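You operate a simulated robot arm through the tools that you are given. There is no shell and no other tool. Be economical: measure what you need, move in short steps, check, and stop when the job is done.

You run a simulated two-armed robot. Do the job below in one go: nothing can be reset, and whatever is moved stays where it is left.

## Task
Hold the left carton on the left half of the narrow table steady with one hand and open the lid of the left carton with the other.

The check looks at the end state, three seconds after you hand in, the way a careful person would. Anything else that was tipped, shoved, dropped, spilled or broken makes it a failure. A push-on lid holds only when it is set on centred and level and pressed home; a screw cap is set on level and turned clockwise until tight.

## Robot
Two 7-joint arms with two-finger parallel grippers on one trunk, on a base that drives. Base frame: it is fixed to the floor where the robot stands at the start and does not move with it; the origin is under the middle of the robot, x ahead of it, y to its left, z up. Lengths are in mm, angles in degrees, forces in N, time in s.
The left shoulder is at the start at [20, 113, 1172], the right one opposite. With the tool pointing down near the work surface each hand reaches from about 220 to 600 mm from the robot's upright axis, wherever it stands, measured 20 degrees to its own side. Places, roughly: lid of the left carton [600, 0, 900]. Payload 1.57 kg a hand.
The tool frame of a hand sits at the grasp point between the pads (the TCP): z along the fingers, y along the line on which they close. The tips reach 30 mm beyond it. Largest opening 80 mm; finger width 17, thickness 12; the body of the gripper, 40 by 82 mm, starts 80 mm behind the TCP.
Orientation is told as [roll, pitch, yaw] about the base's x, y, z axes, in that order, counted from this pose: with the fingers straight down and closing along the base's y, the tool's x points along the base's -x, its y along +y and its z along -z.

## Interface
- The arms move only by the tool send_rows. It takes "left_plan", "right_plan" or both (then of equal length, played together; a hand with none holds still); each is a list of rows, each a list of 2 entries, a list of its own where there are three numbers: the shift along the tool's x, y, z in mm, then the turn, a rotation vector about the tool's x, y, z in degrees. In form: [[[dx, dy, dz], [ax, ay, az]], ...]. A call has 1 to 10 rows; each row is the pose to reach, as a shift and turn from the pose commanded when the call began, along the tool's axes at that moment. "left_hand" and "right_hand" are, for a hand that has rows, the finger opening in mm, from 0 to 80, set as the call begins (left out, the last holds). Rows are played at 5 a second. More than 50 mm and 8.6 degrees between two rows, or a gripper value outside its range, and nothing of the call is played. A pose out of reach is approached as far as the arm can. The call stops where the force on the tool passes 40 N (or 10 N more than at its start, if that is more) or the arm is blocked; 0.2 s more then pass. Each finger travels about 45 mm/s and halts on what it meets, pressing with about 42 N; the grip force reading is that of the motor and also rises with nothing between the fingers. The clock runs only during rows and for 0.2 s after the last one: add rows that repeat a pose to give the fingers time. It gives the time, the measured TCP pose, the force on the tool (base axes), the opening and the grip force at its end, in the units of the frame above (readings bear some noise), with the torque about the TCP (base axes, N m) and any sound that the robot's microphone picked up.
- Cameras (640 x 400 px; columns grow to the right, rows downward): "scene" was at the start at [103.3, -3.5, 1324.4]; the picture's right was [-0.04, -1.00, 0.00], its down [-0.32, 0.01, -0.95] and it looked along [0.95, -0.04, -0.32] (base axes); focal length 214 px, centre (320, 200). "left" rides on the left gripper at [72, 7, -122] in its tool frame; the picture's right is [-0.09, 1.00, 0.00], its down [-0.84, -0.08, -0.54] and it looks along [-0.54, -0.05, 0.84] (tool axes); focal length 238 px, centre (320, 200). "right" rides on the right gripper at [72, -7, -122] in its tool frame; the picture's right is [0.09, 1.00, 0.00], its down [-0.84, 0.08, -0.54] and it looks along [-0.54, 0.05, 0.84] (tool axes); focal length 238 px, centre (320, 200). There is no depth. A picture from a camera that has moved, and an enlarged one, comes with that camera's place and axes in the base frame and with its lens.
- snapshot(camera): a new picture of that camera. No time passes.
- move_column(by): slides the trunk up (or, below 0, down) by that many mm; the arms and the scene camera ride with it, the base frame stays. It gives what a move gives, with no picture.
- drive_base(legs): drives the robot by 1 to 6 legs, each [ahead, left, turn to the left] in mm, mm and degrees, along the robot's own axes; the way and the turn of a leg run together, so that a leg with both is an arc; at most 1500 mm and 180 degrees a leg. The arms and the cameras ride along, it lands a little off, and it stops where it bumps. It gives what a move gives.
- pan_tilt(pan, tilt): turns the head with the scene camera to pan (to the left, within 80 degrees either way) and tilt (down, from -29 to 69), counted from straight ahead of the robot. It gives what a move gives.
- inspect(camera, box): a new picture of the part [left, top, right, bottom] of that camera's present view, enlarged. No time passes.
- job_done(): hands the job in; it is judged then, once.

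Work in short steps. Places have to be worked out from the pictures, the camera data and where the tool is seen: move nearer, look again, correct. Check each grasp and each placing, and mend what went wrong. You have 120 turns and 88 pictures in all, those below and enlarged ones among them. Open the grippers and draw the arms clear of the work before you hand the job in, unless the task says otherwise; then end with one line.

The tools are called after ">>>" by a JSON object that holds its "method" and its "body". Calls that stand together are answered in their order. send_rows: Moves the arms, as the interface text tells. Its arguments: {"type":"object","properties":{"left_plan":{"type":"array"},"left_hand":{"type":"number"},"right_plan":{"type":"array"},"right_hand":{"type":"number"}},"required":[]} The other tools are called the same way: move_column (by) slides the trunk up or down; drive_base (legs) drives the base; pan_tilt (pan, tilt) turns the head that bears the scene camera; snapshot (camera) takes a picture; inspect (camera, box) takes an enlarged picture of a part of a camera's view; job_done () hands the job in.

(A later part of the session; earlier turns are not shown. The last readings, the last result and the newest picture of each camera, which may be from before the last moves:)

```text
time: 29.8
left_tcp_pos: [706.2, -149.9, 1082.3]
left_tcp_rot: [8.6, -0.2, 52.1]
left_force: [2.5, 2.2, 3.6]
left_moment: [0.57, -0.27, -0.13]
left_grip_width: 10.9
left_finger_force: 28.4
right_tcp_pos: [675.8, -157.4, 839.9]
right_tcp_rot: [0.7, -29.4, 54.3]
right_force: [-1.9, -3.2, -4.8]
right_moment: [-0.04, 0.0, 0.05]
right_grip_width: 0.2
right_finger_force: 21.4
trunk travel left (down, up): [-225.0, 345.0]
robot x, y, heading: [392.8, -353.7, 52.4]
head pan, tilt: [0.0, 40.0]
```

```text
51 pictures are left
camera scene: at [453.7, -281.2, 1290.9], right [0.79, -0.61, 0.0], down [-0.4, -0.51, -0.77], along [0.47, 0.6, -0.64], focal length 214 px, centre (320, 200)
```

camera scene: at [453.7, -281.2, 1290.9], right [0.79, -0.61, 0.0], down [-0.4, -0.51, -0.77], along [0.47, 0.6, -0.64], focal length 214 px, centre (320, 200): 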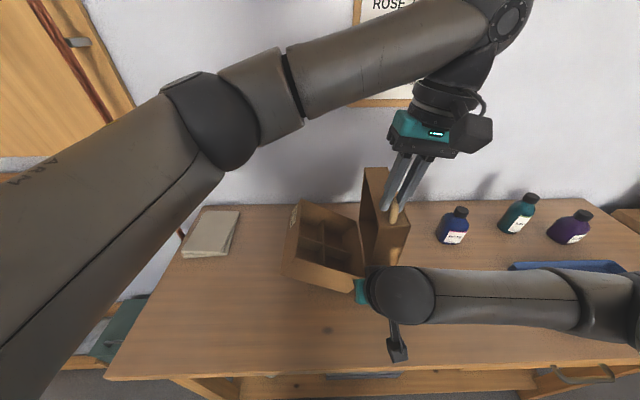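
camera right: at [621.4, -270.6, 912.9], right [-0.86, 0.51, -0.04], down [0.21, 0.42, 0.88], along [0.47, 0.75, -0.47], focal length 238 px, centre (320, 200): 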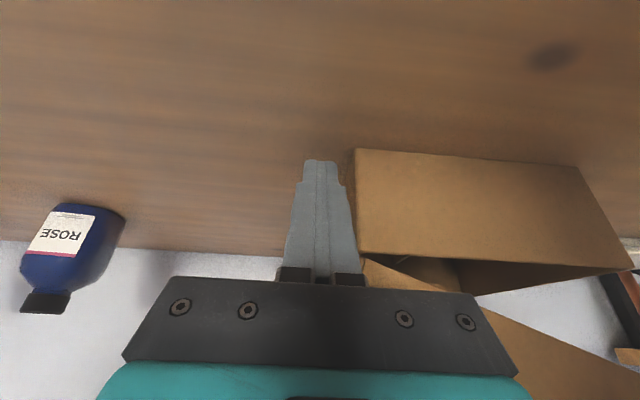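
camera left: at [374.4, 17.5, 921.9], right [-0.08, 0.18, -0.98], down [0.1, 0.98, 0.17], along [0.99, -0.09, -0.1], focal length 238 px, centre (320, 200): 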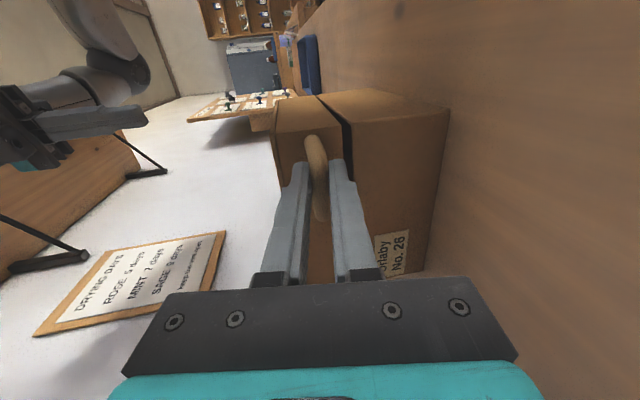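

The base looks tilted now; I check closely.

>>> {"method": "inspect", "body": {"camera": "scene", "box": [260, 150, 430, 310]}}

>>> {"method": "snapshot", "body": {"camera": "right"}}

```text
2.50 times, centred on (345, 230) of scene
camera zoom: at [453.7, -281.2, 1290.9], right [0.79, -0.61, 0.0], down [-0.4, -0.51, -0.77], along [0.47, 0.6, -0.64], focal length 536 px, centre (258, 125)
```

zoom: 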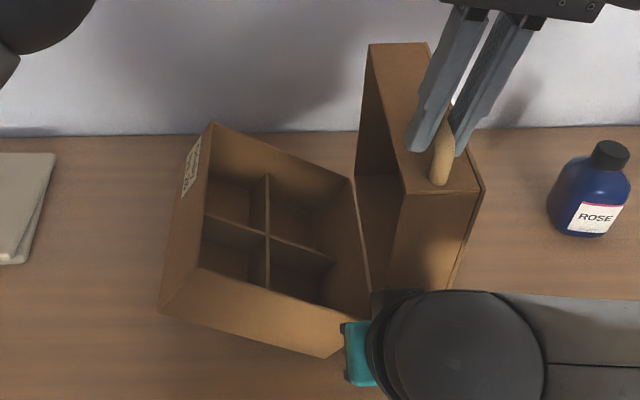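

```text
49 pictures are left
camera right: at [610.7, -262.9, 912.6], right [-0.86, 0.51, -0.04], down [0.21, 0.42, 0.88], along [0.47, 0.75, -0.47], focal length 238 px, centre (320, 200)
```

right: 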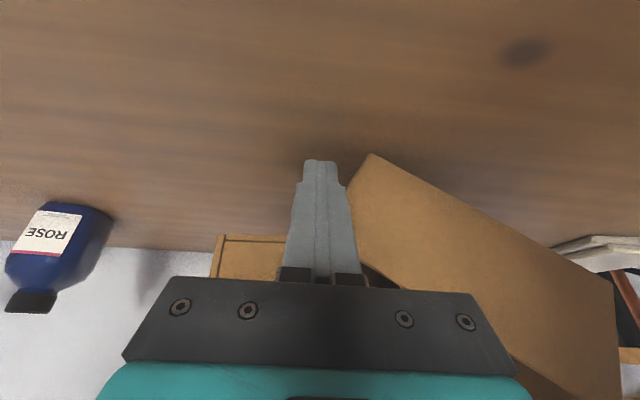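

The base has tipped up about 20° with the lid: past roughly 65° the hinge binds, so a real hold on the base is needed. I bring the lid back to about 69° to set the base flat again.

>>> {"method": "send_rows", "body": {"left_plan": [[[0, 13, 0.6], [3.5, 0, 0]], [[0, 25.9, 1.6], [7, 0, 0]], [[0, 39, 3.6], [10.5, 0, 0]], [[0, 51.3, 6.4], [14, 0, 0]], [[0, 64, 10], [17.5, 0, 0]], [[0, 76.2, 14.2], [21, 0, 0]]]}}

>>> {"method": "inspect", "body": {"camera": "scene", "box": [260, 150, 430, 310]}}

>>> {"method": "snapshot", "body": {"camera": "right"}}

```text
time: 31.2
left_tcp_pos: [642.9, -102.6, 1076.7]
left_tcp_rot: [-12.6, 0.0, 52.1]
left_force: [-0.1, 0.2, 1.2]
left_moment: [0.06, 0.06, -0.01]
left_grip_width: 10.9
left_finger_force: 28.5
right_tcp_pos: [675.7, -156.2, 841.9]
right_tcp_rot: [0.5, -29.4, 54.3]
right_force: [0.2, 0.5, -0.1]
right_moment: [0.04, 0.02, -0.02]
right_grip_width: 0.1
right_finger_force: 21.2
trunk travel left (down, up): [-225.0, 345.0]
robot x, y, heading: [394.5, -358.1, 52.0]
head pan, tilt: [0.0, 40.0]
```

```text
2.50 times, centred on (345, 230) of scene
camera zoom: at [453.0, -280.3, 1290.8], right [0.79, -0.61, 0.0], down [-0.39, -0.51, -0.77], along [0.47, 0.6, -0.64], focal length 536 px, centre (258, 125)
```

zoom: 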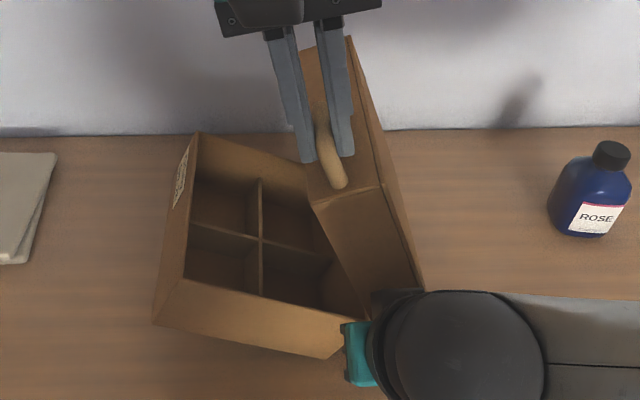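

```text
47 pictures are left
camera right: at [610.3, -262.3, 912.4], right [-0.86, 0.51, -0.04], down [0.21, 0.42, 0.88], along [0.47, 0.75, -0.47], focal length 238 px, centre (320, 200)
```

right: 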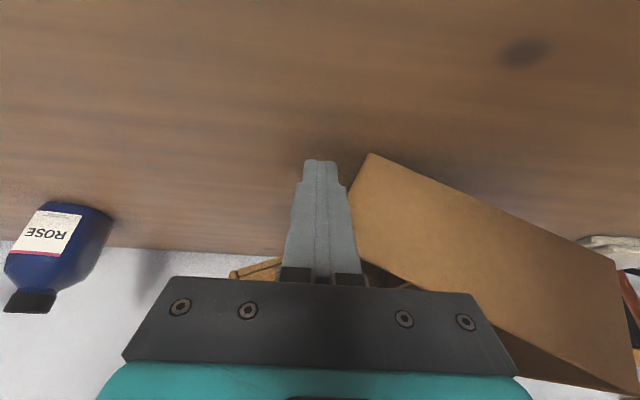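

The geometry suggests the base is still tipped on its right edge though forces are near zero. I look from the left wrist camera and enlarge the right view to confirm.

>>> {"method": "snapshot", "body": {"camera": "left"}}

>>> {"method": "inspect", "body": {"camera": "right", "box": [280, 130, 640, 400]}}

```text
46 pictures are left
camera left: at [572.4, -137.7, 1194.1], right [-0.71, 0.67, -0.22], down [0.48, 0.69, 0.55], along [0.52, 0.28, -0.81], focal length 238 px, centre (320, 200)
```

left: 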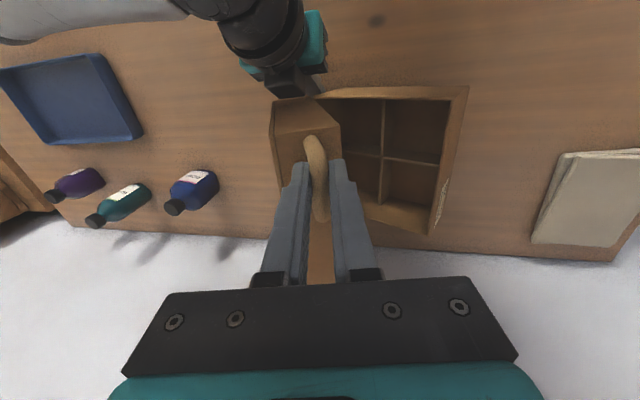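

```text
1.48 times, centred on (460, 265) of right
camera zoom: at [610.3, -262.3, 912.4], right [-0.86, 0.51, -0.04], down [0.21, 0.42, 0.88], along [0.47, 0.75, -0.47], focal length 353 px, centre (113, 104)
```

zoom: 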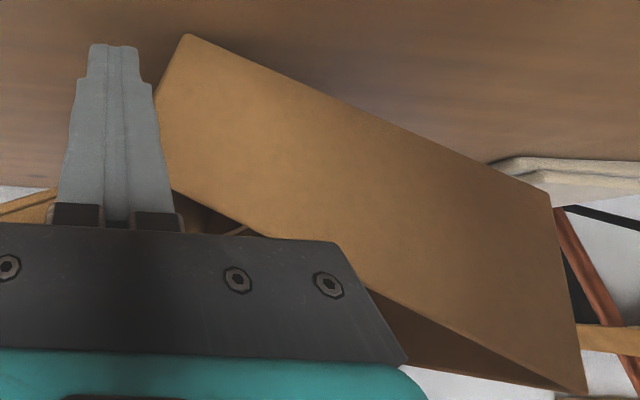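

It is clearly tipped about its right bottom edge. I lower the lid slowly further to let the base settle.

>>> {"method": "send_rows", "body": {"left_plan": [[[0, 12.5, 0.8], [3.5, 0, 0]], [[0, 25.9, 1.6], [7, 0, 0]], [[0, 39, 3.6], [10.5, 0, 0]], [[0, 51.3, 6.4], [14, 0, 0]]]}}

>>> {"method": "inspect", "body": {"camera": "scene", "box": [260, 150, 430, 310]}}

>>> {"method": "inspect", "body": {"camera": "right", "box": [280, 130, 640, 400]}}

```text
time: 32.2
left_tcp_pos: [603.7, -72.3, 1061.9]
left_tcp_rot: [-26.7, 0.1, 52.1]
left_force: [-0.5, 0.7, 0.6]
left_moment: [0.08, 0.07, 0.03]
left_grip_width: 10.7
left_finger_force: 28.3
right_tcp_pos: [674.3, -158.0, 839.8]
right_tcp_rot: [0.4, -29.3, 54.4]
right_force: [-0.5, -0.5, -0.8]
right_moment: [-0.02, -0.02, 0.01]
right_grip_width: 0.0
right_finger_force: 21.3
trunk travel left (down, up): [-225.0, 345.0]
robot x, y, heading: [392.4, -354.3, 52.1]
head pan, tilt: [0.0, 40.0]
```

```text
2.50 times, centred on (345, 230) of scene
camera zoom: at [452.9, -280.3, 1290.8], right [0.79, -0.61, 0.0], down [-0.39, -0.51, -0.77], along [0.47, 0.6, -0.64], focal length 536 px, centre (258, 125)
```

zoom: 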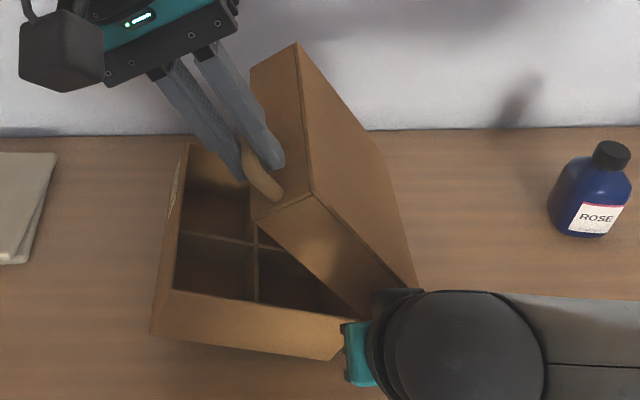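

```text
1.48 times, centred on (460, 265) of right
camera zoom: at [610.2, -262.3, 912.4], right [-0.86, 0.51, -0.04], down [0.21, 0.42, 0.88], along [0.47, 0.75, -0.47], focal length 353 px, centre (113, 104)
```

zoom: 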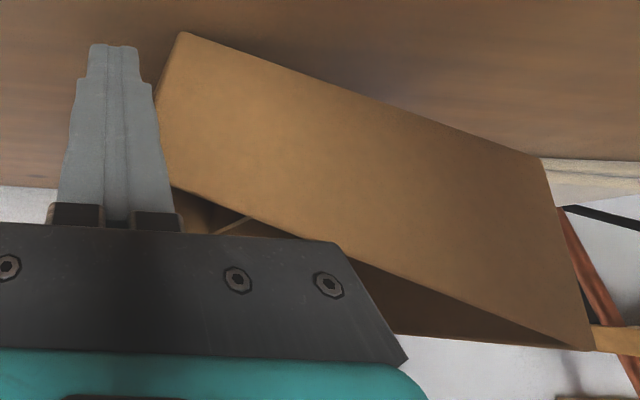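

The base is coming down (about 11° now). I keep lowering, to about 34°, to seat it.

>>> {"method": "send_rows", "body": {"left_plan": [[[0, 12.5, 0.8], [3.5, 0, 0]], [[0, 25.9, 1.6], [7, 0, 0]], [[0, 39, 3.6], [10.5, 0, 0]], [[0, 51.3, 6.4], [14, 0, 0]], [[0, 64, 10], [17.5, 0, 0]], [[0, 76.2, 14.2], [21, 0, 0]]]}}

>>> {"method": "inspect", "body": {"camera": "scene", "box": [260, 150, 430, 310]}}

>>> {"method": "snapshot", "body": {"camera": "right"}}

```text
time: 33.6
left_tcp_pos: [554.6, -33.4, 1014.1]
left_tcp_rot: [-47.5, -0.1, 52.1]
left_force: [-1.9, 2.0, 0.6]
left_moment: [-0.02, 0.09, 0.08]
left_grip_width: 11.0
left_finger_force: 28.5
right_tcp_pos: [674.9, -157.6, 842.0]
right_tcp_rot: [0.6, -29.3, 54.4]
right_force: [-0.3, -1.3, 1.2]
right_moment: [-0.01, 0.0, 0.0]
right_grip_width: 0.0
right_finger_force: 21.5
trunk travel left (down, up): [-225.0, 345.0]
robot x, y, heading: [394.4, -356.3, 52.2]
head pan, tilt: [0.0, 40.0]
```

```text
2.50 times, centred on (345, 230) of scene
camera zoom: at [453.0, -280.4, 1290.8], right [0.79, -0.61, 0.0], down [-0.39, -0.51, -0.77], along [0.47, 0.6, -0.64], focal length 536 px, centre (258, 125)
```

zoom: 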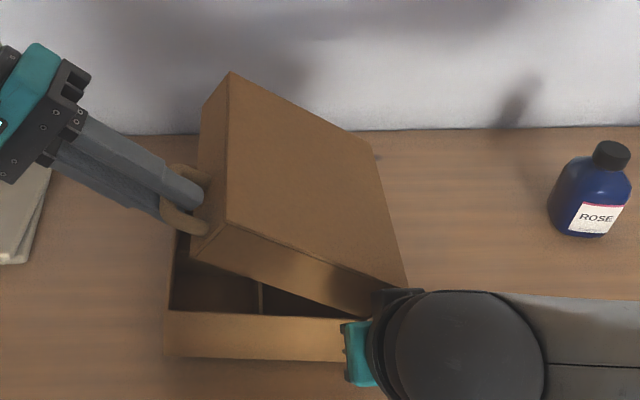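

```text
41 pictures are left
camera right: at [610.3, -262.5, 912.4], right [-0.86, 0.51, -0.04], down [0.21, 0.42, 0.88], along [0.47, 0.75, -0.47], focal length 238 px, centre (320, 200)
```

right: 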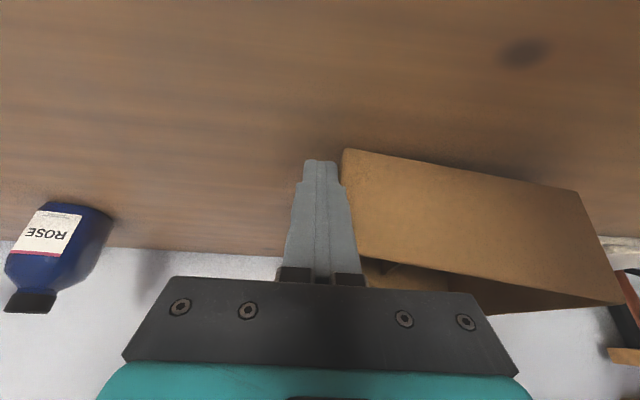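

Nearly flat now. I lower to about 22° and check the base's seat again.

>>> {"method": "send_rows", "body": {"left_plan": [[[0, 12.5, 0.8], [3.5, 0, 0]], [[0, 25.9, 1.6], [7, 0, 0]], [[0, 39, 3.6], [10.5, 0, 0]], [[0, 44, 4.8], [12, 0, 0]]]}}

>>> {"method": "inspect", "body": {"camera": "scene", "box": [260, 180, 420, 310]}}

>>> {"method": "snapshot", "body": {"camera": "right"}}

```text
time: 34.6
left_tcp_pos: [534.8, -18.2, 977.9]
left_tcp_rot: [-59.6, -0.1, 52.1]
left_force: [-1.1, 0.8, 0.3]
left_moment: [-0.18, 0.19, -0.14]
left_grip_width: 11.2
left_finger_force: 29.2
right_tcp_pos: [675.8, -157.2, 841.3]
right_tcp_rot: [0.4, -29.4, 54.2]
right_force: [2.2, -1.3, 0.6]
right_moment: [-0.04, -0.01, -0.01]
right_grip_width: 0.0
right_finger_force: 21.2
trunk travel left (down, up): [-225.0, 345.0]
robot x, y, heading: [396.6, -355.1, 52.1]
head pan, tilt: [0.0, 40.0]
```

```text
3.08 times, centred on (340, 245) of scene
camera zoom: at [453.1, -280.4, 1290.8], right [0.79, -0.61, 0.0], down [-0.39, -0.51, -0.77], along [0.47, 0.6, -0.64], focal length 660 px, centre (258, 62)
```

zoom: 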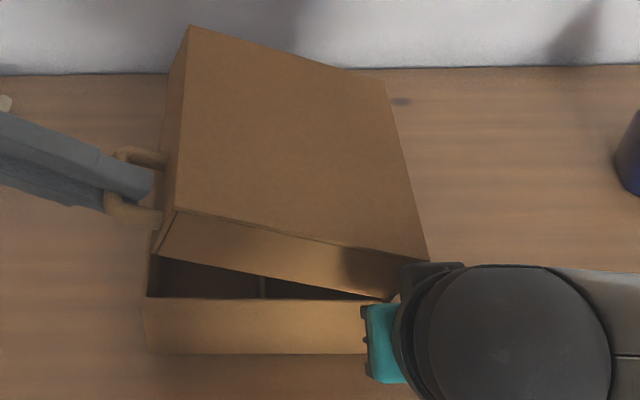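

```text
39 pictures are left
camera right: at [610.4, -262.5, 912.4], right [-0.86, 0.51, -0.04], down [0.21, 0.42, 0.88], along [0.47, 0.75, -0.47], focal length 238 px, centre (320, 200)
```

right: 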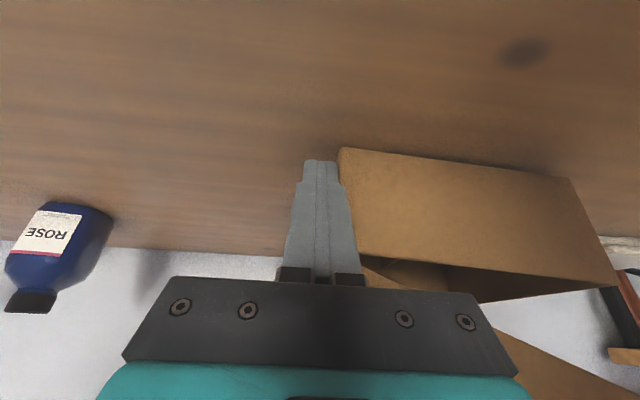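

The base is flat and close to its original place. I test whether the hinge holds the lid by itself: opening the left fingers to 24 mm lets the bar drop only a few millimetres at most.

>>> {"method": "send_rows", "body": {"left_plan": [[[0, 0, 0], [0, 0, 0]], [[0, 0, 0], [0, 0, 0]], [[0, 0, 0], [0, 0, 0]]], "left_hand": 24}}

>>> {"method": "inspect", "body": {"camera": "left", "box": [220, 60, 460, 300]}}

```text
time: 35.4
left_tcp_pos: [535.0, -17.6, 977.8]
left_tcp_rot: [-59.6, 0.1, 51.9]
left_force: [-0.4, 0.1, 0.3]
left_moment: [0.0, 0.05, -0.03]
left_grip_width: 24.1
left_finger_force: 0.1
right_tcp_pos: [676.2, -157.3, 841.3]
right_tcp_rot: [0.5, -29.4, 54.3]
right_force: [-0.2, 0.7, -0.2]
right_moment: [-0.03, -0.02, -0.01]
right_grip_width: 0.0
right_finger_force: 21.4
trunk travel left (down, up): [-225.0, 345.0]
robot x, y, heading: [395.0, -355.4, 52.1]
head pan, tilt: [0.0, 40.0]
```

```text
1.67 times, centred on (340, 180) of left
camera zoom: at [406.1, -7.1, 1033.5], right [-0.34, 0.38, -0.86], down [0.18, 0.92, 0.34], along [0.92, -0.04, -0.38], focal length 397 px, centre (287, 233)
```

zoom: 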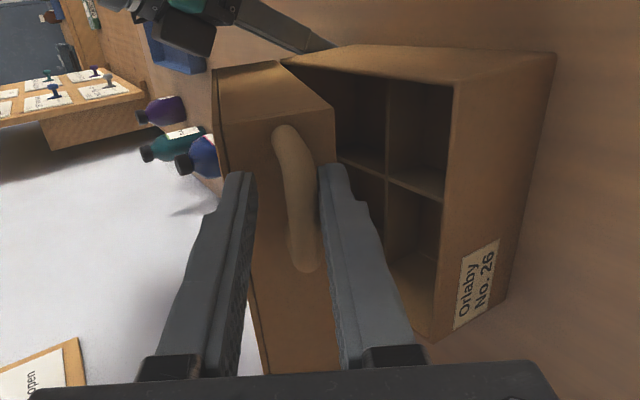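

The bar lies near the lower finger; I open to 40 mm to tell whether it is resting there or holding by itself.

>>> {"method": "send_rows", "body": {"left_plan": [[[0, 0, 0], [0, 0, 0]], [[0, 0, 0], [0, 0, 0]], [[0, 0, 0], [0, 0, 0]]], "left_hand": 44}}

>>> {"method": "inspect", "body": {"camera": "left", "box": [220, 60, 460, 300]}}

```text
time: 36.2
left_tcp_pos: [535.5, -16.9, 978.6]
left_tcp_rot: [-59.6, -0.1, 52.2]
left_force: [0.1, 0.6, -0.4]
left_moment: [0.0, -0.03, 0.01]
left_grip_width: 44.1
left_finger_force: 0.2
right_tcp_pos: [675.8, -157.3, 840.5]
right_tcp_rot: [0.5, -29.4, 54.4]
right_force: [0.0, 0.3, 0.8]
right_moment: [0.04, 0.01, 0.01]
right_grip_width: 0.2
right_finger_force: 21.5
trunk travel left (down, up): [-225.0, 345.0]
robot x, y, heading: [394.8, -354.5, 52.3]
head pan, tilt: [0.0, 40.0]
```

```text
1.67 times, centred on (340, 180) of left
camera zoom: at [406.1, -7.1, 1033.6], right [-0.34, 0.38, -0.86], down [0.18, 0.92, 0.34], along [0.92, -0.03, -0.38], focal length 397 px, centre (287, 233)
```

zoom: 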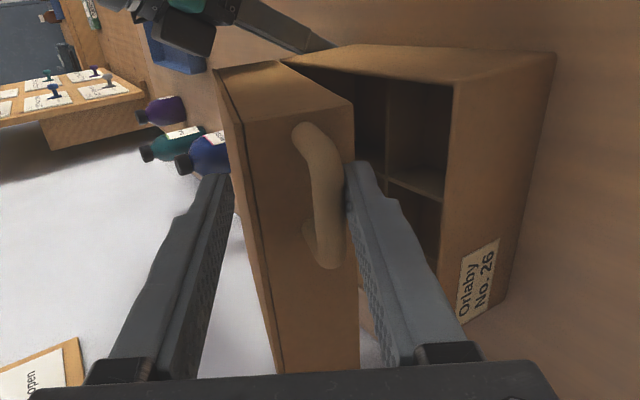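

The lid follows the lower finger down, so the hinge has no holding friction; it looks damped, and my fast swing dragged the base up. I regrip and this time go slowly.

>>> {"method": "send_rows", "body": {"left_plan": [[[0, 0, 0], [0, 0, 0]], [[0, 0, 0], [0, 0, 0]], [[0, 0, 0], [0, 0, 0]], [[0, 0, 0], [0, 0, 0]]], "left_hand": 6}}

```text
time: 37.2
left_tcp_pos: [535.2, -17.4, 978.5]
left_tcp_rot: [-59.6, 0.0, 52.2]
left_force: [0.4, -1.3, 0.2]
left_moment: [-0.19, 0.12, 0.05]
left_grip_width: 11.1
left_finger_force: 29.1
right_tcp_pos: [675.6, -158.1, 841.8]
right_tcp_rot: [0.5, -29.5, 54.3]
right_force: [0.8, 1.0, 0.0]
right_moment: [0.01, 0.02, 0.0]
right_grip_width: 0.0
right_finger_force: 21.5
trunk travel left (down, up): [-225.0, 345.0]
robot x, y, heading: [395.7, -355.3, 51.9]
head pan, tilt: [0.0, 40.0]
```

Regripped. I raise slowly by 15° over 2 s and watch the base.

>>> {"method": "send_rows", "body": {"left_plan": [[[0, -5.6, 0.1], [-1.5, 0, 0]], [[0, -11.1, 0.3], [-3, 0, 0]], [[0, -16.7, 0.7], [-4.5, 0, 0]], [[0, -22.2, 1.2], [-6, 0, 0]], [[0, -27.7, 1.8], [-7.5, 0, 0]], [[0, -33.2, 2.6], [-9, 0, 0]], [[0, -38.7, 3.6], [-10.5, 0, 0]], [[0, -44.2, 4.6], [-12, 0, 0]], [[0, -49.6, 5.9], [-13.5, 0, 0]], [[0, -55, 7.2], [-15, 0, 0]]]}}

>>> {"method": "send_rows", "body": {"left_plan": [[[0, -5.6, 0.1], [-1.5, 0, 0]], [[0, -11.1, 0.3], [-3, 0, 0]], [[0, -16.7, 0.7], [-4.5, 0, 0]], [[0, -22.2, 1.2], [-6, 0, 0]], [[0, -27.7, 1.8], [-7.5, 0, 0]], [[0, -33.2, 2.6], [-9, 0, 0]], [[0, -38.7, 3.6], [-10.5, 0, 0]], [[0, -44.2, 4.6], [-12, 0, 0]], [[0, -49.6, 5.9], [-13.5, 0, 0]], [[0, -55, 7.2], [-15, 0, 0]]]}}

>>> {"method": "snapshot", "body": {"camera": "right"}}

>>> {"method": "inspect", "body": {"camera": "scene", "box": [260, 150, 430, 310]}}

```text
time: 39.4
left_tcp_pos: [560.5, -38.9, 1021.9]
left_tcp_rot: [-44.5, -0.1, 52.2]
left_force: [-3.1, 4.4, 4.4]
left_moment: [-0.04, -0.04, 0.16]
left_grip_width: 11.1
left_finger_force: 28.5
right_tcp_pos: [676.0, -157.7, 841.9]
right_tcp_rot: [0.4, -29.4, 54.2]
right_force: [4.0, -3.7, -0.4]
right_moment: [0.02, 0.0, -0.05]
right_grip_width: 0.0
right_finger_force: 21.1
trunk travel left (down, up): [-225.0, 345.0]
robot x, y, heading: [394.6, -358.4, 51.9]
head pan, tilt: [0.0, 40.0]
```

```text
time: 41.6
left_tcp_pos: [597.7, -67.1, 1055.9]
left_tcp_rot: [-29.5, -0.3, 52.2]
left_force: [-8.9, 8.2, 19.7]
left_moment: [-0.16, 0.16, -0.13]
left_grip_width: 11.2
left_finger_force: 28.6
right_tcp_pos: [677.7, -159.8, 840.5]
right_tcp_rot: [0.2, -29.4, 54.3]
right_force: [16.5, -11.8, -3.3]
right_moment: [0.06, 0.07, -0.13]
right_grip_width: 0.0
right_finger_force: 20.9
trunk travel left (down, up): [-225.0, 345.0]
robot x, y, heading: [394.7, -356.7, 52.0]
head pan, tilt: [0.0, 40.0]
```

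```text
36 pictures are left
camera right: at [611.3, -263.6, 912.3], right [-0.86, 0.51, -0.04], down [0.21, 0.42, 0.88], along [0.47, 0.75, -0.47], focal length 238 px, centre (320, 200)
```

right: 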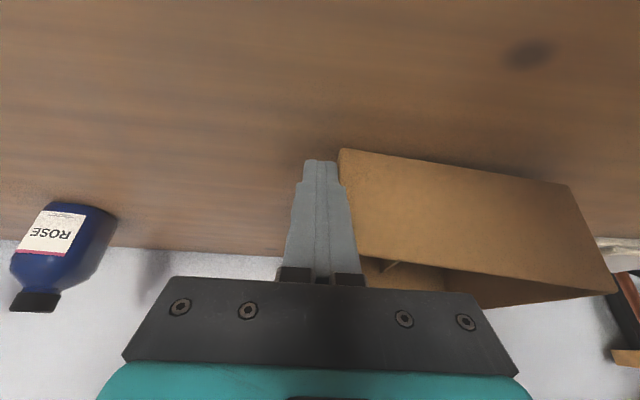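

```text
2.50 times, centred on (345, 230) of scene
camera zoom: at [453.5, -281.4, 1290.9], right [0.79, -0.61, 0.0], down [-0.4, -0.51, -0.77], along [0.47, 0.6, -0.64], focal length 536 px, centre (258, 125)
```

zoom: 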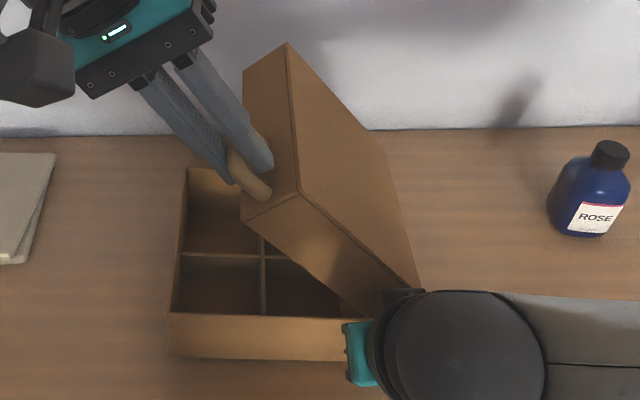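

Slow works: the base sits flat at 52°, but the path presses about 20 N toward the hinge. I shift out 3.6 mm along the tool and continue with a slightly larger radius.

>>> {"method": "send_rows", "body": {"left_plan": [[[0, 0, -3.6], [0, 0, 0]], [[0, -5.6, -3.5], [-1.5, 0, 0]], [[0, -11.3, -3.3], [-3, 0, 0]], [[0, -16.9, -2.9], [-4.5, 0, 0]], [[0, -22.6, -2.4], [-6, 0, 0]], [[0, -28.2, -1.8], [-7.5, 0, 0]], [[0, -33.8, -0.9], [-9, 0, 0]], [[0, -39.4, 0], [-10.5, 0, 0]], [[0, -44.9, 1.1], [-12, 0, 0]]]}}

>>> {"method": "inspect", "body": {"camera": "scene", "box": [260, 150, 430, 310]}}

```text
time: 43.6
left_tcp_pos: [630.1, -90.8, 1078.0]
left_tcp_rot: [-17.6, -0.2, 52.1]
left_force: [0.3, 2.0, 4.5]
left_moment: [0.18, -0.17, 0.14]
left_grip_width: 11.2
left_finger_force: 29.0
right_tcp_pos: [676.0, -157.0, 841.2]
right_tcp_rot: [0.7, -29.4, 54.4]
right_force: [-2.7, -4.7, 0.5]
right_moment: [0.01, -0.04, 0.07]
right_grip_width: 0.0
right_finger_force: 21.5
trunk travel left (down, up): [-225.0, 345.0]
robot x, y, heading: [393.4, -353.9, 52.0]
head pan, tilt: [0.0, 40.0]
```

```text
2.50 times, centred on (345, 230) of scene
camera zoom: at [453.0, -280.9, 1290.9], right [0.79, -0.61, 0.0], down [-0.39, -0.51, -0.77], along [0.47, 0.6, -0.64], focal length 536 px, centre (258, 125)
```

zoom: 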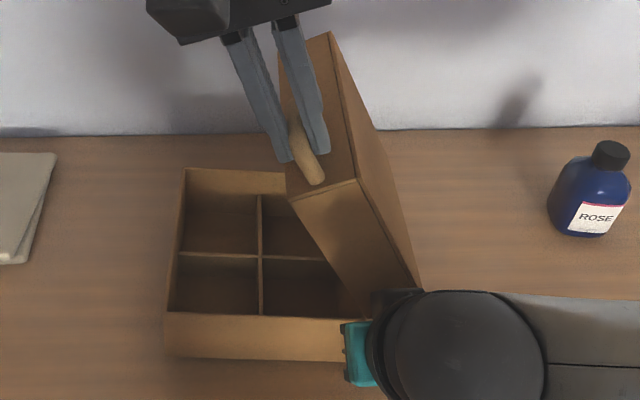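

Flat and low force at 64°. I continue slowly.

>>> {"method": "send_rows", "body": {"left_plan": [[[0, -5.6, -0.5], [-1.5, 0, 0]], [[0, -11.3, -0.5], [-3, 0, 0]], [[0, -16.9, -0.1], [-4.5, 0, 0]], [[0, -22.5, 0.5], [-6, 0, 0]], [[0, -28.1, 1.1], [-7.5, 0, 0]], [[0, -33.7, 1.9], [-9, 0, 0]], [[0, -39.2, 2.9], [-10.5, 0, 0]], [[0, -44.7, 4], [-12, 0, 0]]]}}

>>> {"method": "inspect", "body": {"camera": "scene", "box": [260, 150, 430, 310]}}

```text
time: 45.4
left_tcp_pos: [662.4, -117.7, 1086.6]
left_tcp_rot: [-5.5, 0.0, 52.0]
left_force: [-0.2, -0.1, 7.6]
left_moment: [-0.27, 0.2, -0.03]
left_grip_width: 10.8
left_finger_force: 28.4
right_tcp_pos: [675.5, -158.3, 841.1]
right_tcp_rot: [0.4, -29.4, 54.2]
right_force: [-0.4, -1.1, -0.7]
right_moment: [-0.01, -0.02, 0.01]
right_grip_width: 0.1
right_finger_force: 21.7
trunk travel left (down, up): [-225.0, 345.0]
robot x, y, heading: [393.8, -354.9, 52.1]
head pan, tilt: [0.0, 40.0]
```

```text
2.50 times, centred on (345, 230) of scene
camera zoom: at [453.0, -280.9, 1290.9], right [0.79, -0.61, 0.0], down [-0.39, -0.51, -0.77], along [0.47, 0.6, -0.64], focal length 536 px, centre (258, 125)
```

zoom: 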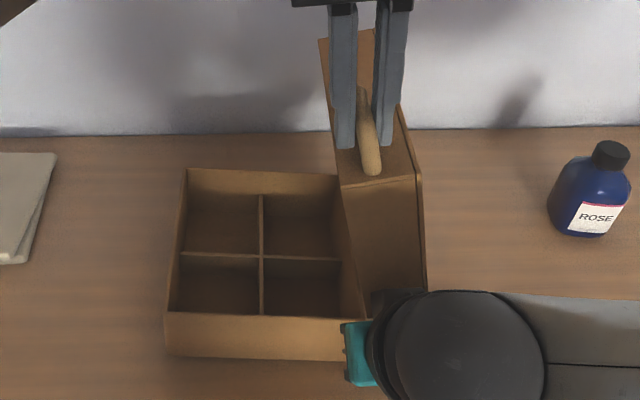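

At 76°, still flat. Next 14° more, slowly, with 1 mm more radius.

>>> {"method": "send_rows", "body": {"left_plan": [[[0, -5.6, -1.4], [-1.5, 0, 0]], [[0, -11.3, -1.2], [-3, 0, 0]], [[0, -16.9, -0.8], [-4.5, 0, 0]], [[0, -22.5, -0.3], [-6, 0, 0]], [[0, -28.1, 0.4], [-7.5, 0, 0]], [[0, -33.7, 1.2], [-9, 0, 0]], [[0, -39.2, 2.2], [-10.5, 0, 0]], [[0, -44.7, 3.2], [-12, 0, 0]], [[0, -52, 4.9], [-14, 0, 0]]]}}

>>> {"method": "inspect", "body": {"camera": "scene", "box": [260, 150, 430, 310]}}

```text
time: 47.4
left_tcp_pos: [704.7, -149.4, 1088.5]
left_tcp_rot: [8.3, -0.1, 51.9]
left_force: [2.2, -0.7, 15.9]
left_moment: [-0.25, 0.16, 0.09]
left_grip_width: 11.0
left_finger_force: 28.7
right_tcp_pos: [675.1, -156.6, 841.7]
right_tcp_rot: [0.5, -29.4, 54.3]
right_force: [0.2, -0.4, -0.3]
right_moment: [0.02, 0.0, 0.01]
right_grip_width: 0.0
right_finger_force: 21.3
trunk travel left (down, up): [-225.0, 345.0]
robot x, y, heading: [394.5, -355.5, 51.9]
head pan, tilt: [0.0, 40.0]
```

```text
2.50 times, centred on (345, 230) of scene
camera zoom: at [453.1, -281.3, 1291.1], right [0.79, -0.61, 0.0], down [-0.39, -0.51, -0.77], along [0.47, 0.6, -0.64], focal length 536 px, centre (258, 125)
```

zoom: 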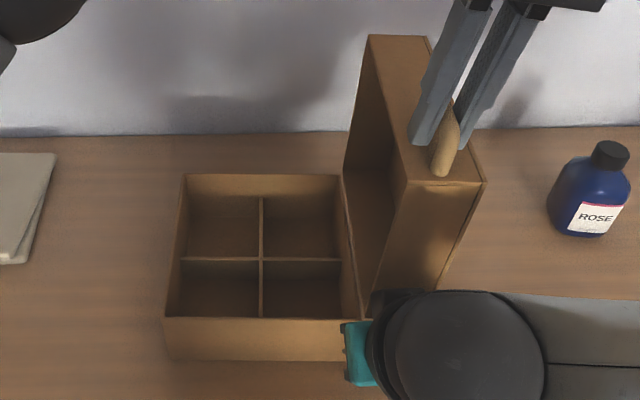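

90° and the base still flat. I relieve the downward 16 N by 2 mm and go on 12° more so the lid rests past vertical, watching for a stop.

>>> {"method": "send_rows", "body": {"left_plan": [[[0, 0, -2.5], [0, 0, 0]], [[0, -5.6, -2.4], [-1.5, 0, 0]], [[0, -11.3, -2.2], [-3, 0, 0]], [[0, -16.9, -1.8], [-4.5, 0, 0]], [[0, -22.5, -1.3], [-6, 0, 0]], [[0, -28.1, -0.6], [-7.5, 0, 0]], [[0, -33.7, 0.2], [-9, 0, 0]], [[0, -39.2, 1.2], [-10.5, 0, 0]], [[0, -44.7, 2.2], [-12, 0, 0]]]}}

>>> {"method": "inspect", "body": {"camera": "scene", "box": [260, 150, 430, 310]}}

```text
time: 49.4
left_tcp_pos: [724.1, -172.3, 1078.9]
left_tcp_rot: [20.3, -0.2, 52.1]
left_force: [9.5, -3.8, 32.4]
left_moment: [0.09, -0.02, 0.03]
left_grip_width: 11.7
left_finger_force: 28.9
left hand out of reach, approached as far as the arm can: row 8, 9
right_tcp_pos: [676.0, -159.8, 841.0]
right_tcp_rot: [0.6, -29.4, 54.3]
right_force: [-1.4, -1.3, 0.7]
right_moment: [0.02, -0.01, 0.02]
right_grip_width: 0.0
right_finger_force: 21.5
trunk travel left (down, up): [-225.0, 345.0]
robot x, y, heading: [394.8, -354.4, 52.0]
head pan, tilt: [0.0, 40.0]
```

```text
2.50 times, centred on (345, 230) of scene
camera zoom: at [453.0, -282.2, 1291.3], right [0.79, -0.61, 0.0], down [-0.39, -0.51, -0.77], along [0.47, 0.61, -0.64], focal length 536 px, centre (258, 125)
```

zoom: 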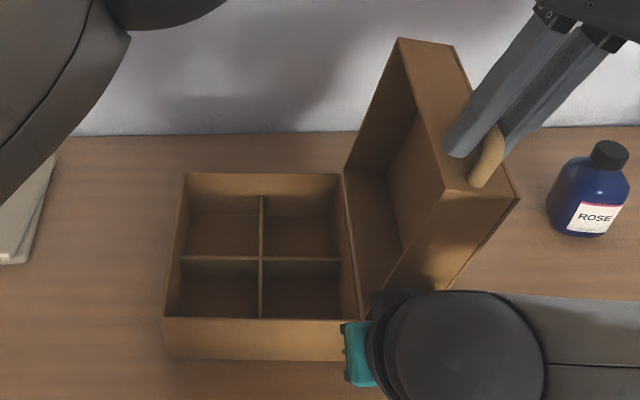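

Lid at about 102°, carton flat, left arm at its limit. I relieve the push and open the fingers only slightly to see which way the lid wants to go.

>>> {"method": "send_rows", "body": {"left_plan": [[[0, 0, -4], [0, 0, 0]], [[0, 0, -5], [0, 0, 0]]]}}

>>> {"method": "send_rows", "body": {"left_plan": [[[0, 0, 0], [0, 0, 0]], [[0, 0, 0], [0, 0, 0]], [[0, 0, 0], [0, 0, 0]], [[0, 0, 0], [0, 0, 0]]], "left_hand": 26}}

>>> {"method": "inspect", "body": {"camera": "scene", "box": [260, 150, 430, 310]}}

```text
time: 50.0
left_tcp_pos: [722.1, -169.8, 1078.6]
left_tcp_rot: [20.5, 0.0, 52.1]
left_force: [3.1, 4.1, -1.4]
left_moment: [0.52, -0.45, -0.15]
left_grip_width: 10.9
left_finger_force: 28.9
right_tcp_pos: [675.3, -158.1, 840.6]
right_tcp_rot: [0.6, -29.3, 54.4]
right_force: [-3.7, -3.6, 2.8]
right_moment: [0.06, -0.03, 0.06]
right_grip_width: 0.0
right_finger_force: 21.2
trunk travel left (down, up): [-225.0, 345.0]
robot x, y, heading: [393.5, -356.4, 52.2]
head pan, tilt: [0.0, 40.0]
```

```text
time: 51.0
left_tcp_pos: [723.0, -171.0, 1080.4]
left_tcp_rot: [20.4, 0.0, 52.1]
left_force: [0.4, 1.2, -0.1]
left_moment: [0.01, -0.02, 0.0]
left_grip_width: 26.4
left_finger_force: 0.3
right_tcp_pos: [676.4, -156.4, 841.6]
right_tcp_rot: [0.5, -29.5, 54.3]
right_force: [-0.5, -0.4, -0.3]
right_moment: [0.01, -0.03, 0.03]
right_grip_width: 0.0
right_finger_force: 21.5
trunk travel left (down, up): [-225.0, 345.0]
robot x, y, heading: [393.1, -357.9, 51.9]
head pan, tilt: [0.0, 40.0]
```

```text
2.50 times, centred on (345, 230) of scene
camera zoom: at [453.4, -280.5, 1290.8], right [0.79, -0.61, 0.0], down [-0.39, -0.51, -0.77], along [0.47, 0.6, -0.64], focal length 536 px, centre (258, 125)
```

zoom: 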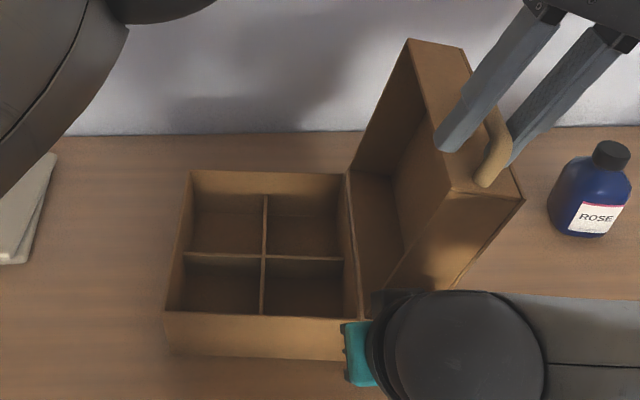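

The lid leans right onto the finger, or onto a stop; the carton stays. I open a bit more to see whether it stops by itself.

>>> {"method": "send_rows", "body": {"left_plan": [[[0, 0, 0], [0, 0, 0]], [[0, 0, 0], [0, 0, 0]], [[0, 0, 0], [0, 0, 0]], [[0, 0, 0], [0, 0, 0]]], "left_hand": 50}}

>>> {"method": "inspect", "body": {"camera": "scene", "box": [260, 150, 430, 310]}}

```text
time: 52.0
left_tcp_pos: [722.4, -170.5, 1080.9]
left_tcp_rot: [20.4, 0.0, 52.2]
left_force: [0.4, -0.3, -0.2]
left_moment: [-0.02, 0.02, 0.01]
left_grip_width: 50.4
left_finger_force: 0.4
right_tcp_pos: [676.7, -157.1, 840.9]
right_tcp_rot: [0.5, -29.4, 54.3]
right_force: [0.1, -0.2, 0.8]
right_moment: [-0.03, 0.01, -0.01]
right_grip_width: 0.0
right_finger_force: 21.4
trunk travel left (down, up): [-225.0, 345.0]
robot x, y, heading: [390.9, -358.8, 52.2]
head pan, tilt: [0.0, 40.0]
```

```text
2.50 times, centred on (345, 230) of scene
camera zoom: at [453.3, -280.6, 1290.8], right [0.79, -0.61, 0.0], down [-0.39, -0.51, -0.77], along [0.47, 0.6, -0.64], focal length 536 px, centre (258, 125)
```

zoom: 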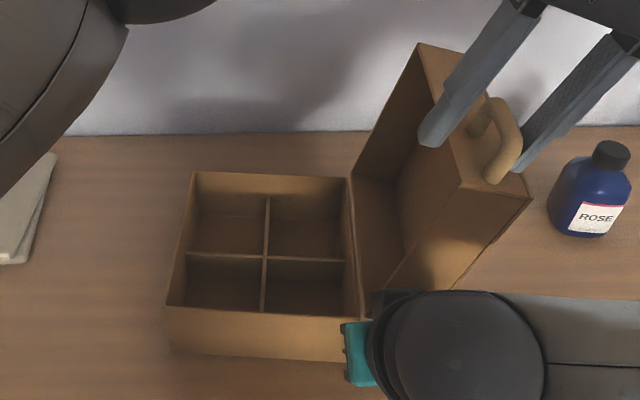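

The bar still leans on the right finger and the base's left side may be rising slightly. I check with the right camera.

>>> {"method": "snapshot", "body": {"camera": "right"}}

```text
28 pictures are left
camera right: at [610.5, -262.5, 912.4], right [-0.86, 0.51, -0.04], down [0.21, 0.42, 0.88], along [0.47, 0.75, -0.47], focal length 238 px, centre (320, 200)
```

right: 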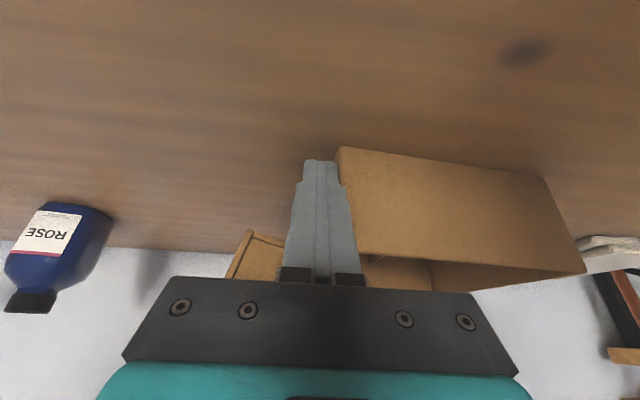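

The base is flat (yawed perhaps 3°). I open the fingers fully to let the lid lean 15 mm further and see whether it finds its stop.

>>> {"method": "send_rows", "body": {"left_plan": [[[0, 0, 0], [0, 0, 0]], [[0, 0, 0], [0, 0, 0]], [[0, 0, 0], [0, 0, 0]], [[0, 0, 0], [0, 0, 0]], [[0, 0, 0], [0, 0, 0]], [[0, 0, 0], [0, 0, 0]]], "left_hand": 80}}

>>> {"method": "inspect", "body": {"camera": "scene", "box": [260, 150, 430, 310]}}

```text
time: 53.4
left_tcp_pos: [722.7, -170.7, 1080.7]
left_tcp_rot: [20.4, 0.0, 52.0]
left_force: [-0.7, 0.4, 0.0]
left_moment: [0.01, -0.04, 0.01]
left_grip_width: 80.2
left_finger_force: 0.1
right_tcp_pos: [675.2, -157.6, 841.1]
right_tcp_rot: [0.6, -29.3, 54.4]
right_force: [0.5, -0.3, 0.8]
right_moment: [0.04, -0.02, -0.01]
right_grip_width: 0.0
right_finger_force: 21.4
trunk travel left (down, up): [-225.0, 345.0]
robot x, y, heading: [391.7, -356.8, 52.2]
head pan, tilt: [0.0, 40.0]
```

```text
2.50 times, centred on (345, 230) of scene
camera zoom: at [453.3, -280.5, 1290.8], right [0.79, -0.61, 0.0], down [-0.39, -0.51, -0.77], along [0.47, 0.6, -0.64], focal length 536 px, centre (258, 125)
```

zoom: 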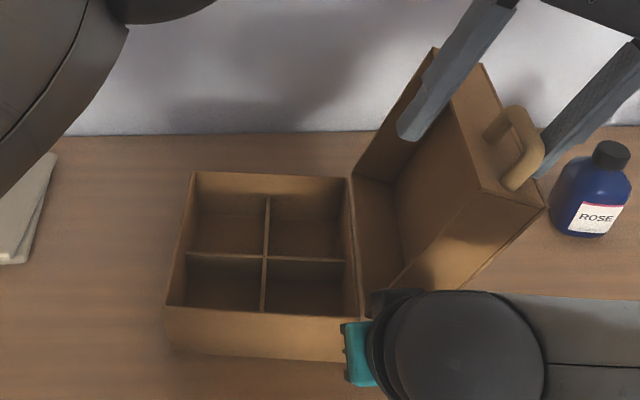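

The carton stands steady while the lid leans past 110° onto the finger. The right hand carries no load, so I withdraw it along its own axis, clear of the lid's swing.

>>> {"method": "send_rows", "body": {"right_plan": [[[0, -8, 0], [0, 0, 0]], [[0, -10, -30], [0, 0, 0]], [[0, -10, -65], [0, 0, 0]], [[0, -10, -100], [0, 0, 0]], [[15, -10, -130], [0, 0, 0]]]}}

>>> {"method": "snapshot", "body": {"camera": "scene"}}

```text
time: 54.6
left_tcp_pos: [722.9, -171.7, 1080.9]
left_tcp_rot: [20.4, 0.1, 52.1]
left_force: [0.3, -0.5, -0.6]
left_moment: [-0.03, -0.03, 0.02]
left_grip_width: 80.1
left_finger_force: 0.1
right_tcp_pos: [664.6, -154.3, 923.4]
right_tcp_rot: [0.6, -29.3, 54.3]
right_force: [0.2, -0.4, 0.2]
right_moment: [0.01, -0.01, -0.02]
right_grip_width: 0.0
right_finger_force: 21.6
right hand out of reach, approached as far as the arm can: row 3, 4, 5
trunk travel left (down, up): [-225.0, 345.0]
robot x, y, heading: [396.8, -356.6, 52.2]
head pan, tilt: [0.0, 40.0]
```

```text
26 pictures are left
camera scene: at [453.3, -280.6, 1290.8], right [0.79, -0.61, 0.0], down [-0.39, -0.51, -0.77], along [0.47, 0.6, -0.64], focal length 214 px, centre (320, 200)
```

scene: 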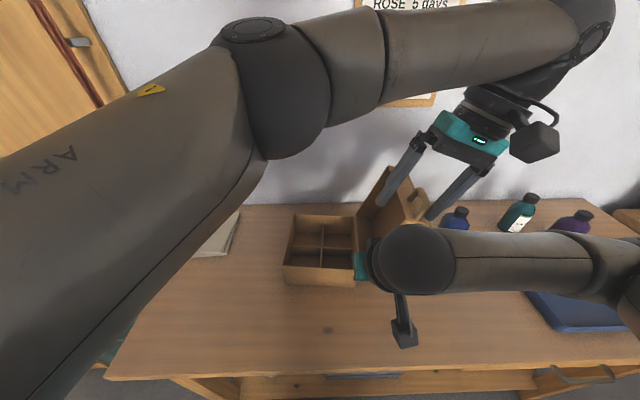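

The right hand moved up but is still in front of the lid. I straighten it to vertical and draw it back toward me before moving it right.

>>> {"method": "send_rows", "body": {"right_plan": [[[3, 0, -2], [0, 7, 0]], [[8, 0, -5], [0, 14, 0]], [[14, 0, -8], [0, 21, 0]], [[22, 0, -12], [0, 28, 0]], [[30, 0, -17], [0, 29, 0]]]}}

>>> {"method": "snapshot", "body": {"camera": "scene"}}

```text
time: 55.8
left_tcp_pos: [722.9, -171.3, 1080.1]
left_tcp_rot: [20.3, 0.0, 52.2]
left_force: [-0.2, -0.6, 0.2]
left_moment: [0.0, -0.02, -0.03]
left_grip_width: 79.9
left_finger_force: 0.1
right_tcp_pos: [642.4, -184.2, 920.1]
right_tcp_rot: [0.5, -0.3, 54.7]
right_force: [-0.1, 0.2, 0.2]
right_moment: [0.03, -0.01, -0.01]
right_grip_width: 0.3
right_finger_force: 21.6
trunk travel left (down, up): [-225.0, 345.0]
robot x, y, heading: [392.0, -356.8, 52.2]
head pan, tilt: [0.0, 40.0]
```

```text
25 pictures are left
camera scene: at [453.3, -280.6, 1290.8], right [0.79, -0.61, 0.0], down [-0.39, -0.51, -0.77], along [0.47, 0.6, -0.64], focal length 214 px, centre (320, 200)
```

scene: 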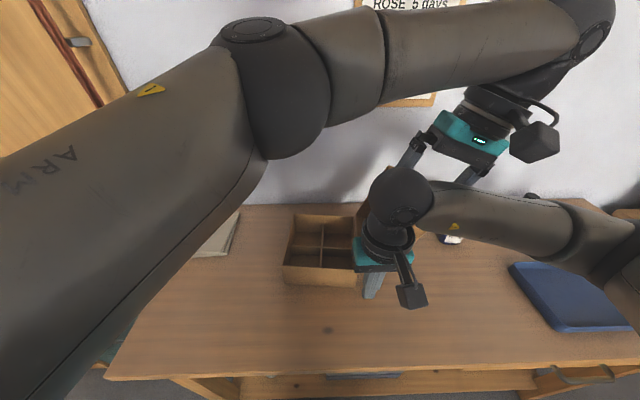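

The right hand is vertical and in front of the lid. I move it 110 mm right, clear of the carton.

>>> {"method": "send_rows", "body": {"right_plan": [[[10, -20, 0], [0, 0, 0]], [[20, -45, 0], [0, 0, 0]], [[20, -80, 0], [0, 0, 0]], [[20, -120, 0], [0, 0, 0]]]}}

>>> {"method": "snapshot", "body": {"camera": "scene"}}

>>> {"method": "snapshot", "body": {"camera": "right"}}

```text
time: 56.8
left_tcp_pos: [722.3, -170.6, 1079.9]
left_tcp_rot: [20.5, 0.0, 52.1]
left_force: [0.7, -1.1, -0.2]
left_moment: [0.03, -0.03, 0.01]
left_grip_width: 80.0
left_finger_force: 0.1
right_tcp_pos: [727.9, -269.1, 919.1]
right_tcp_rot: [0.5, -0.4, 54.8]
right_force: [-0.9, 0.4, 0.6]
right_moment: [0.01, -0.01, 0.02]
right_grip_width: 0.0
right_finger_force: 22.0
trunk travel left (down, up): [-225.0, 345.0]
robot x, y, heading: [396.2, -354.7, 52.0]
head pan, tilt: [0.0, 40.0]
```

```text
24 pictures are left
camera scene: at [453.4, -281.0, 1290.9], right [0.79, -0.61, 0.0], down [-0.4, -0.51, -0.77], along [0.47, 0.6, -0.64], focal length 214 px, centre (320, 200)
```

scene: 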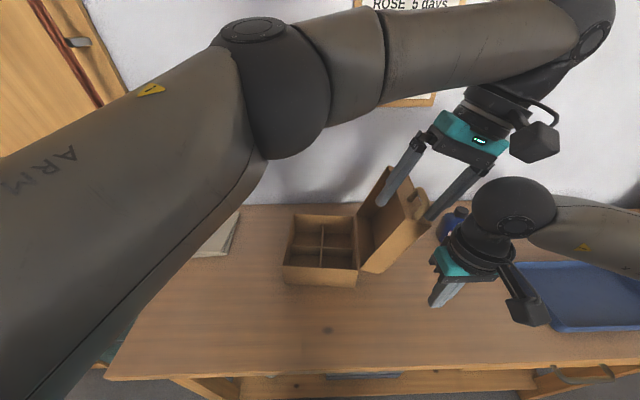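

```text
23 pictures are left
camera right: at [692.8, -333.7, 1040.9], right [-0.87, 0.5, 0.01], down [0.42, 0.72, 0.55], along [0.27, 0.48, -0.84], focal length 238 px, centre (320, 200)
```

right: 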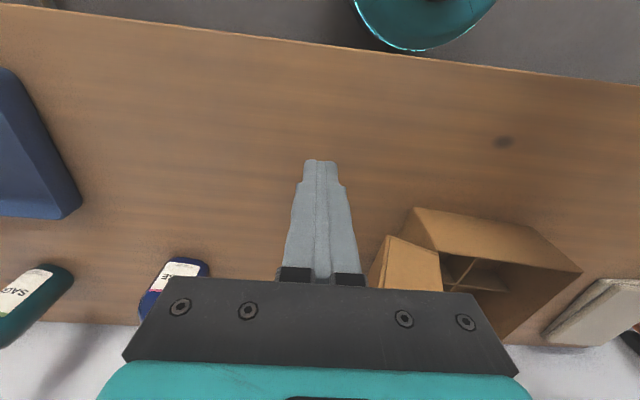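

The carton stands flat on its own. I check whether the lid actually touches the left hand's finger.

>>> {"method": "inspect", "body": {"camera": "scene", "box": [340, 140, 480, 290]}}

>>> {"method": "inspect", "body": {"camera": "left", "box": [180, 60, 500, 300]}}

```text
2.67 times, centred on (410, 215) of scene
camera zoom: at [453.4, -281.0, 1290.9], right [0.79, -0.61, 0.0], down [-0.4, -0.51, -0.77], along [0.47, 0.6, -0.64], focal length 572 px, centre (80, 160)
```

zoom: 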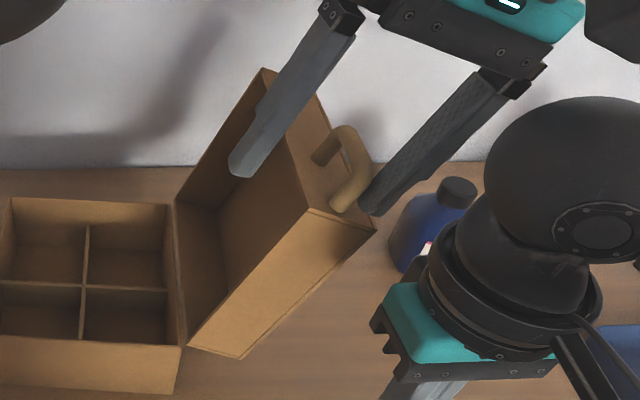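

```text
1.67 times, centred on (340, 180) of left
camera zoom: at [707.7, -249.7, 1196.9], right [-0.68, 0.65, 0.35], down [0.72, 0.5, 0.48], along [0.14, 0.58, -0.8], focal length 397 px, centre (287, 233)
```

zoom: 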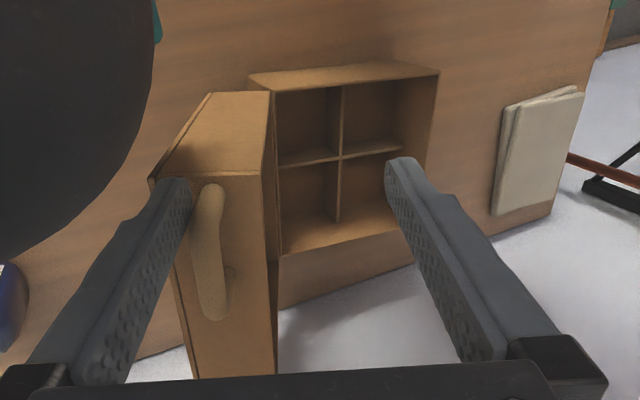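

The lid leans on the left hand's right finger and would go on falling if released. I bring the right hand round to the far right of the lid (at X about 430, clear of the handle) to catch it and let it down under control.

>>> {"method": "send_rows", "body": {"right_plan": [[[0, -40, -15], [0, 0, 0]], [[0, -85, -31], [0, 0, 0]], [[-40, -90, -31], [0, 0, 0]], [[-80, -90, -31], [0, 0, 0]], [[-120, -90, -31], [0, 0, 0]], [[-160, -90, -31], [0, 0, 0]], [[-195, -90, -31], [0, 0, 0]]]}}

>>> {"method": "snapshot", "body": {"camera": "scene"}}

>>> {"method": "snapshot", "body": {"camera": "right"}}

```text
time: 58.4
left_tcp_pos: [723.0, -170.2, 1080.4]
left_tcp_rot: [20.3, -0.1, 52.1]
left_force: [1.6, 0.6, -0.1]
left_moment: [0.0, -0.02, -0.02]
left_grip_width: 80.0
left_finger_force: 0.0
right_tcp_pos: [915.4, -162.6, 952.0]
right_tcp_rot: [0.4, -0.3, 54.7]
right_force: [0.9, -0.2, 0.2]
right_moment: [0.01, 0.02, 0.01]
right_grip_width: 0.0
right_finger_force: 21.6
trunk travel left (down, up): [-225.0, 345.0]
robot x, y, heading: [395.3, -354.8, 52.1]
head pan, tilt: [0.0, 40.0]
```

```text
20 pictures are left
camera scene: at [453.3, -280.1, 1290.8], right [0.79, -0.61, 0.0], down [-0.4, -0.51, -0.77], along [0.47, 0.6, -0.64], focal length 214 px, centre (320, 200)
```

scene: 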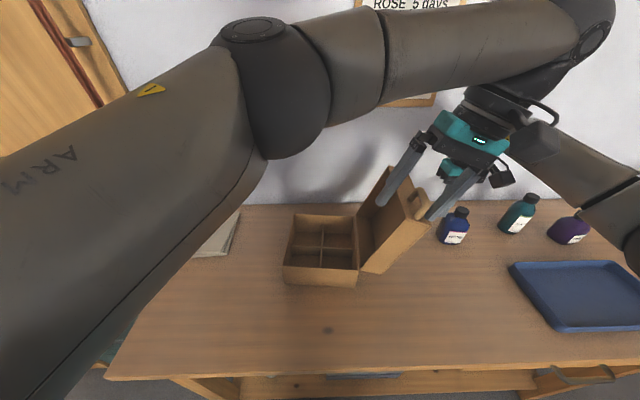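

```text
19 pictures are left
camera right: at [879.6, -227.9, 1073.5], right [-0.87, 0.5, 0.01], down [0.42, 0.72, 0.55], along [0.27, 0.48, -0.84], focal length 238 px, centre (320, 200)
```

right: 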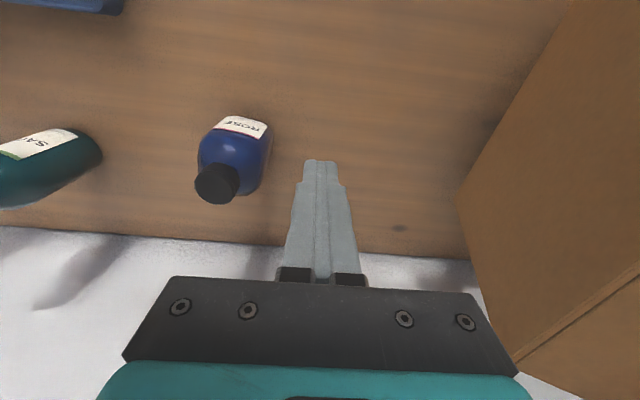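

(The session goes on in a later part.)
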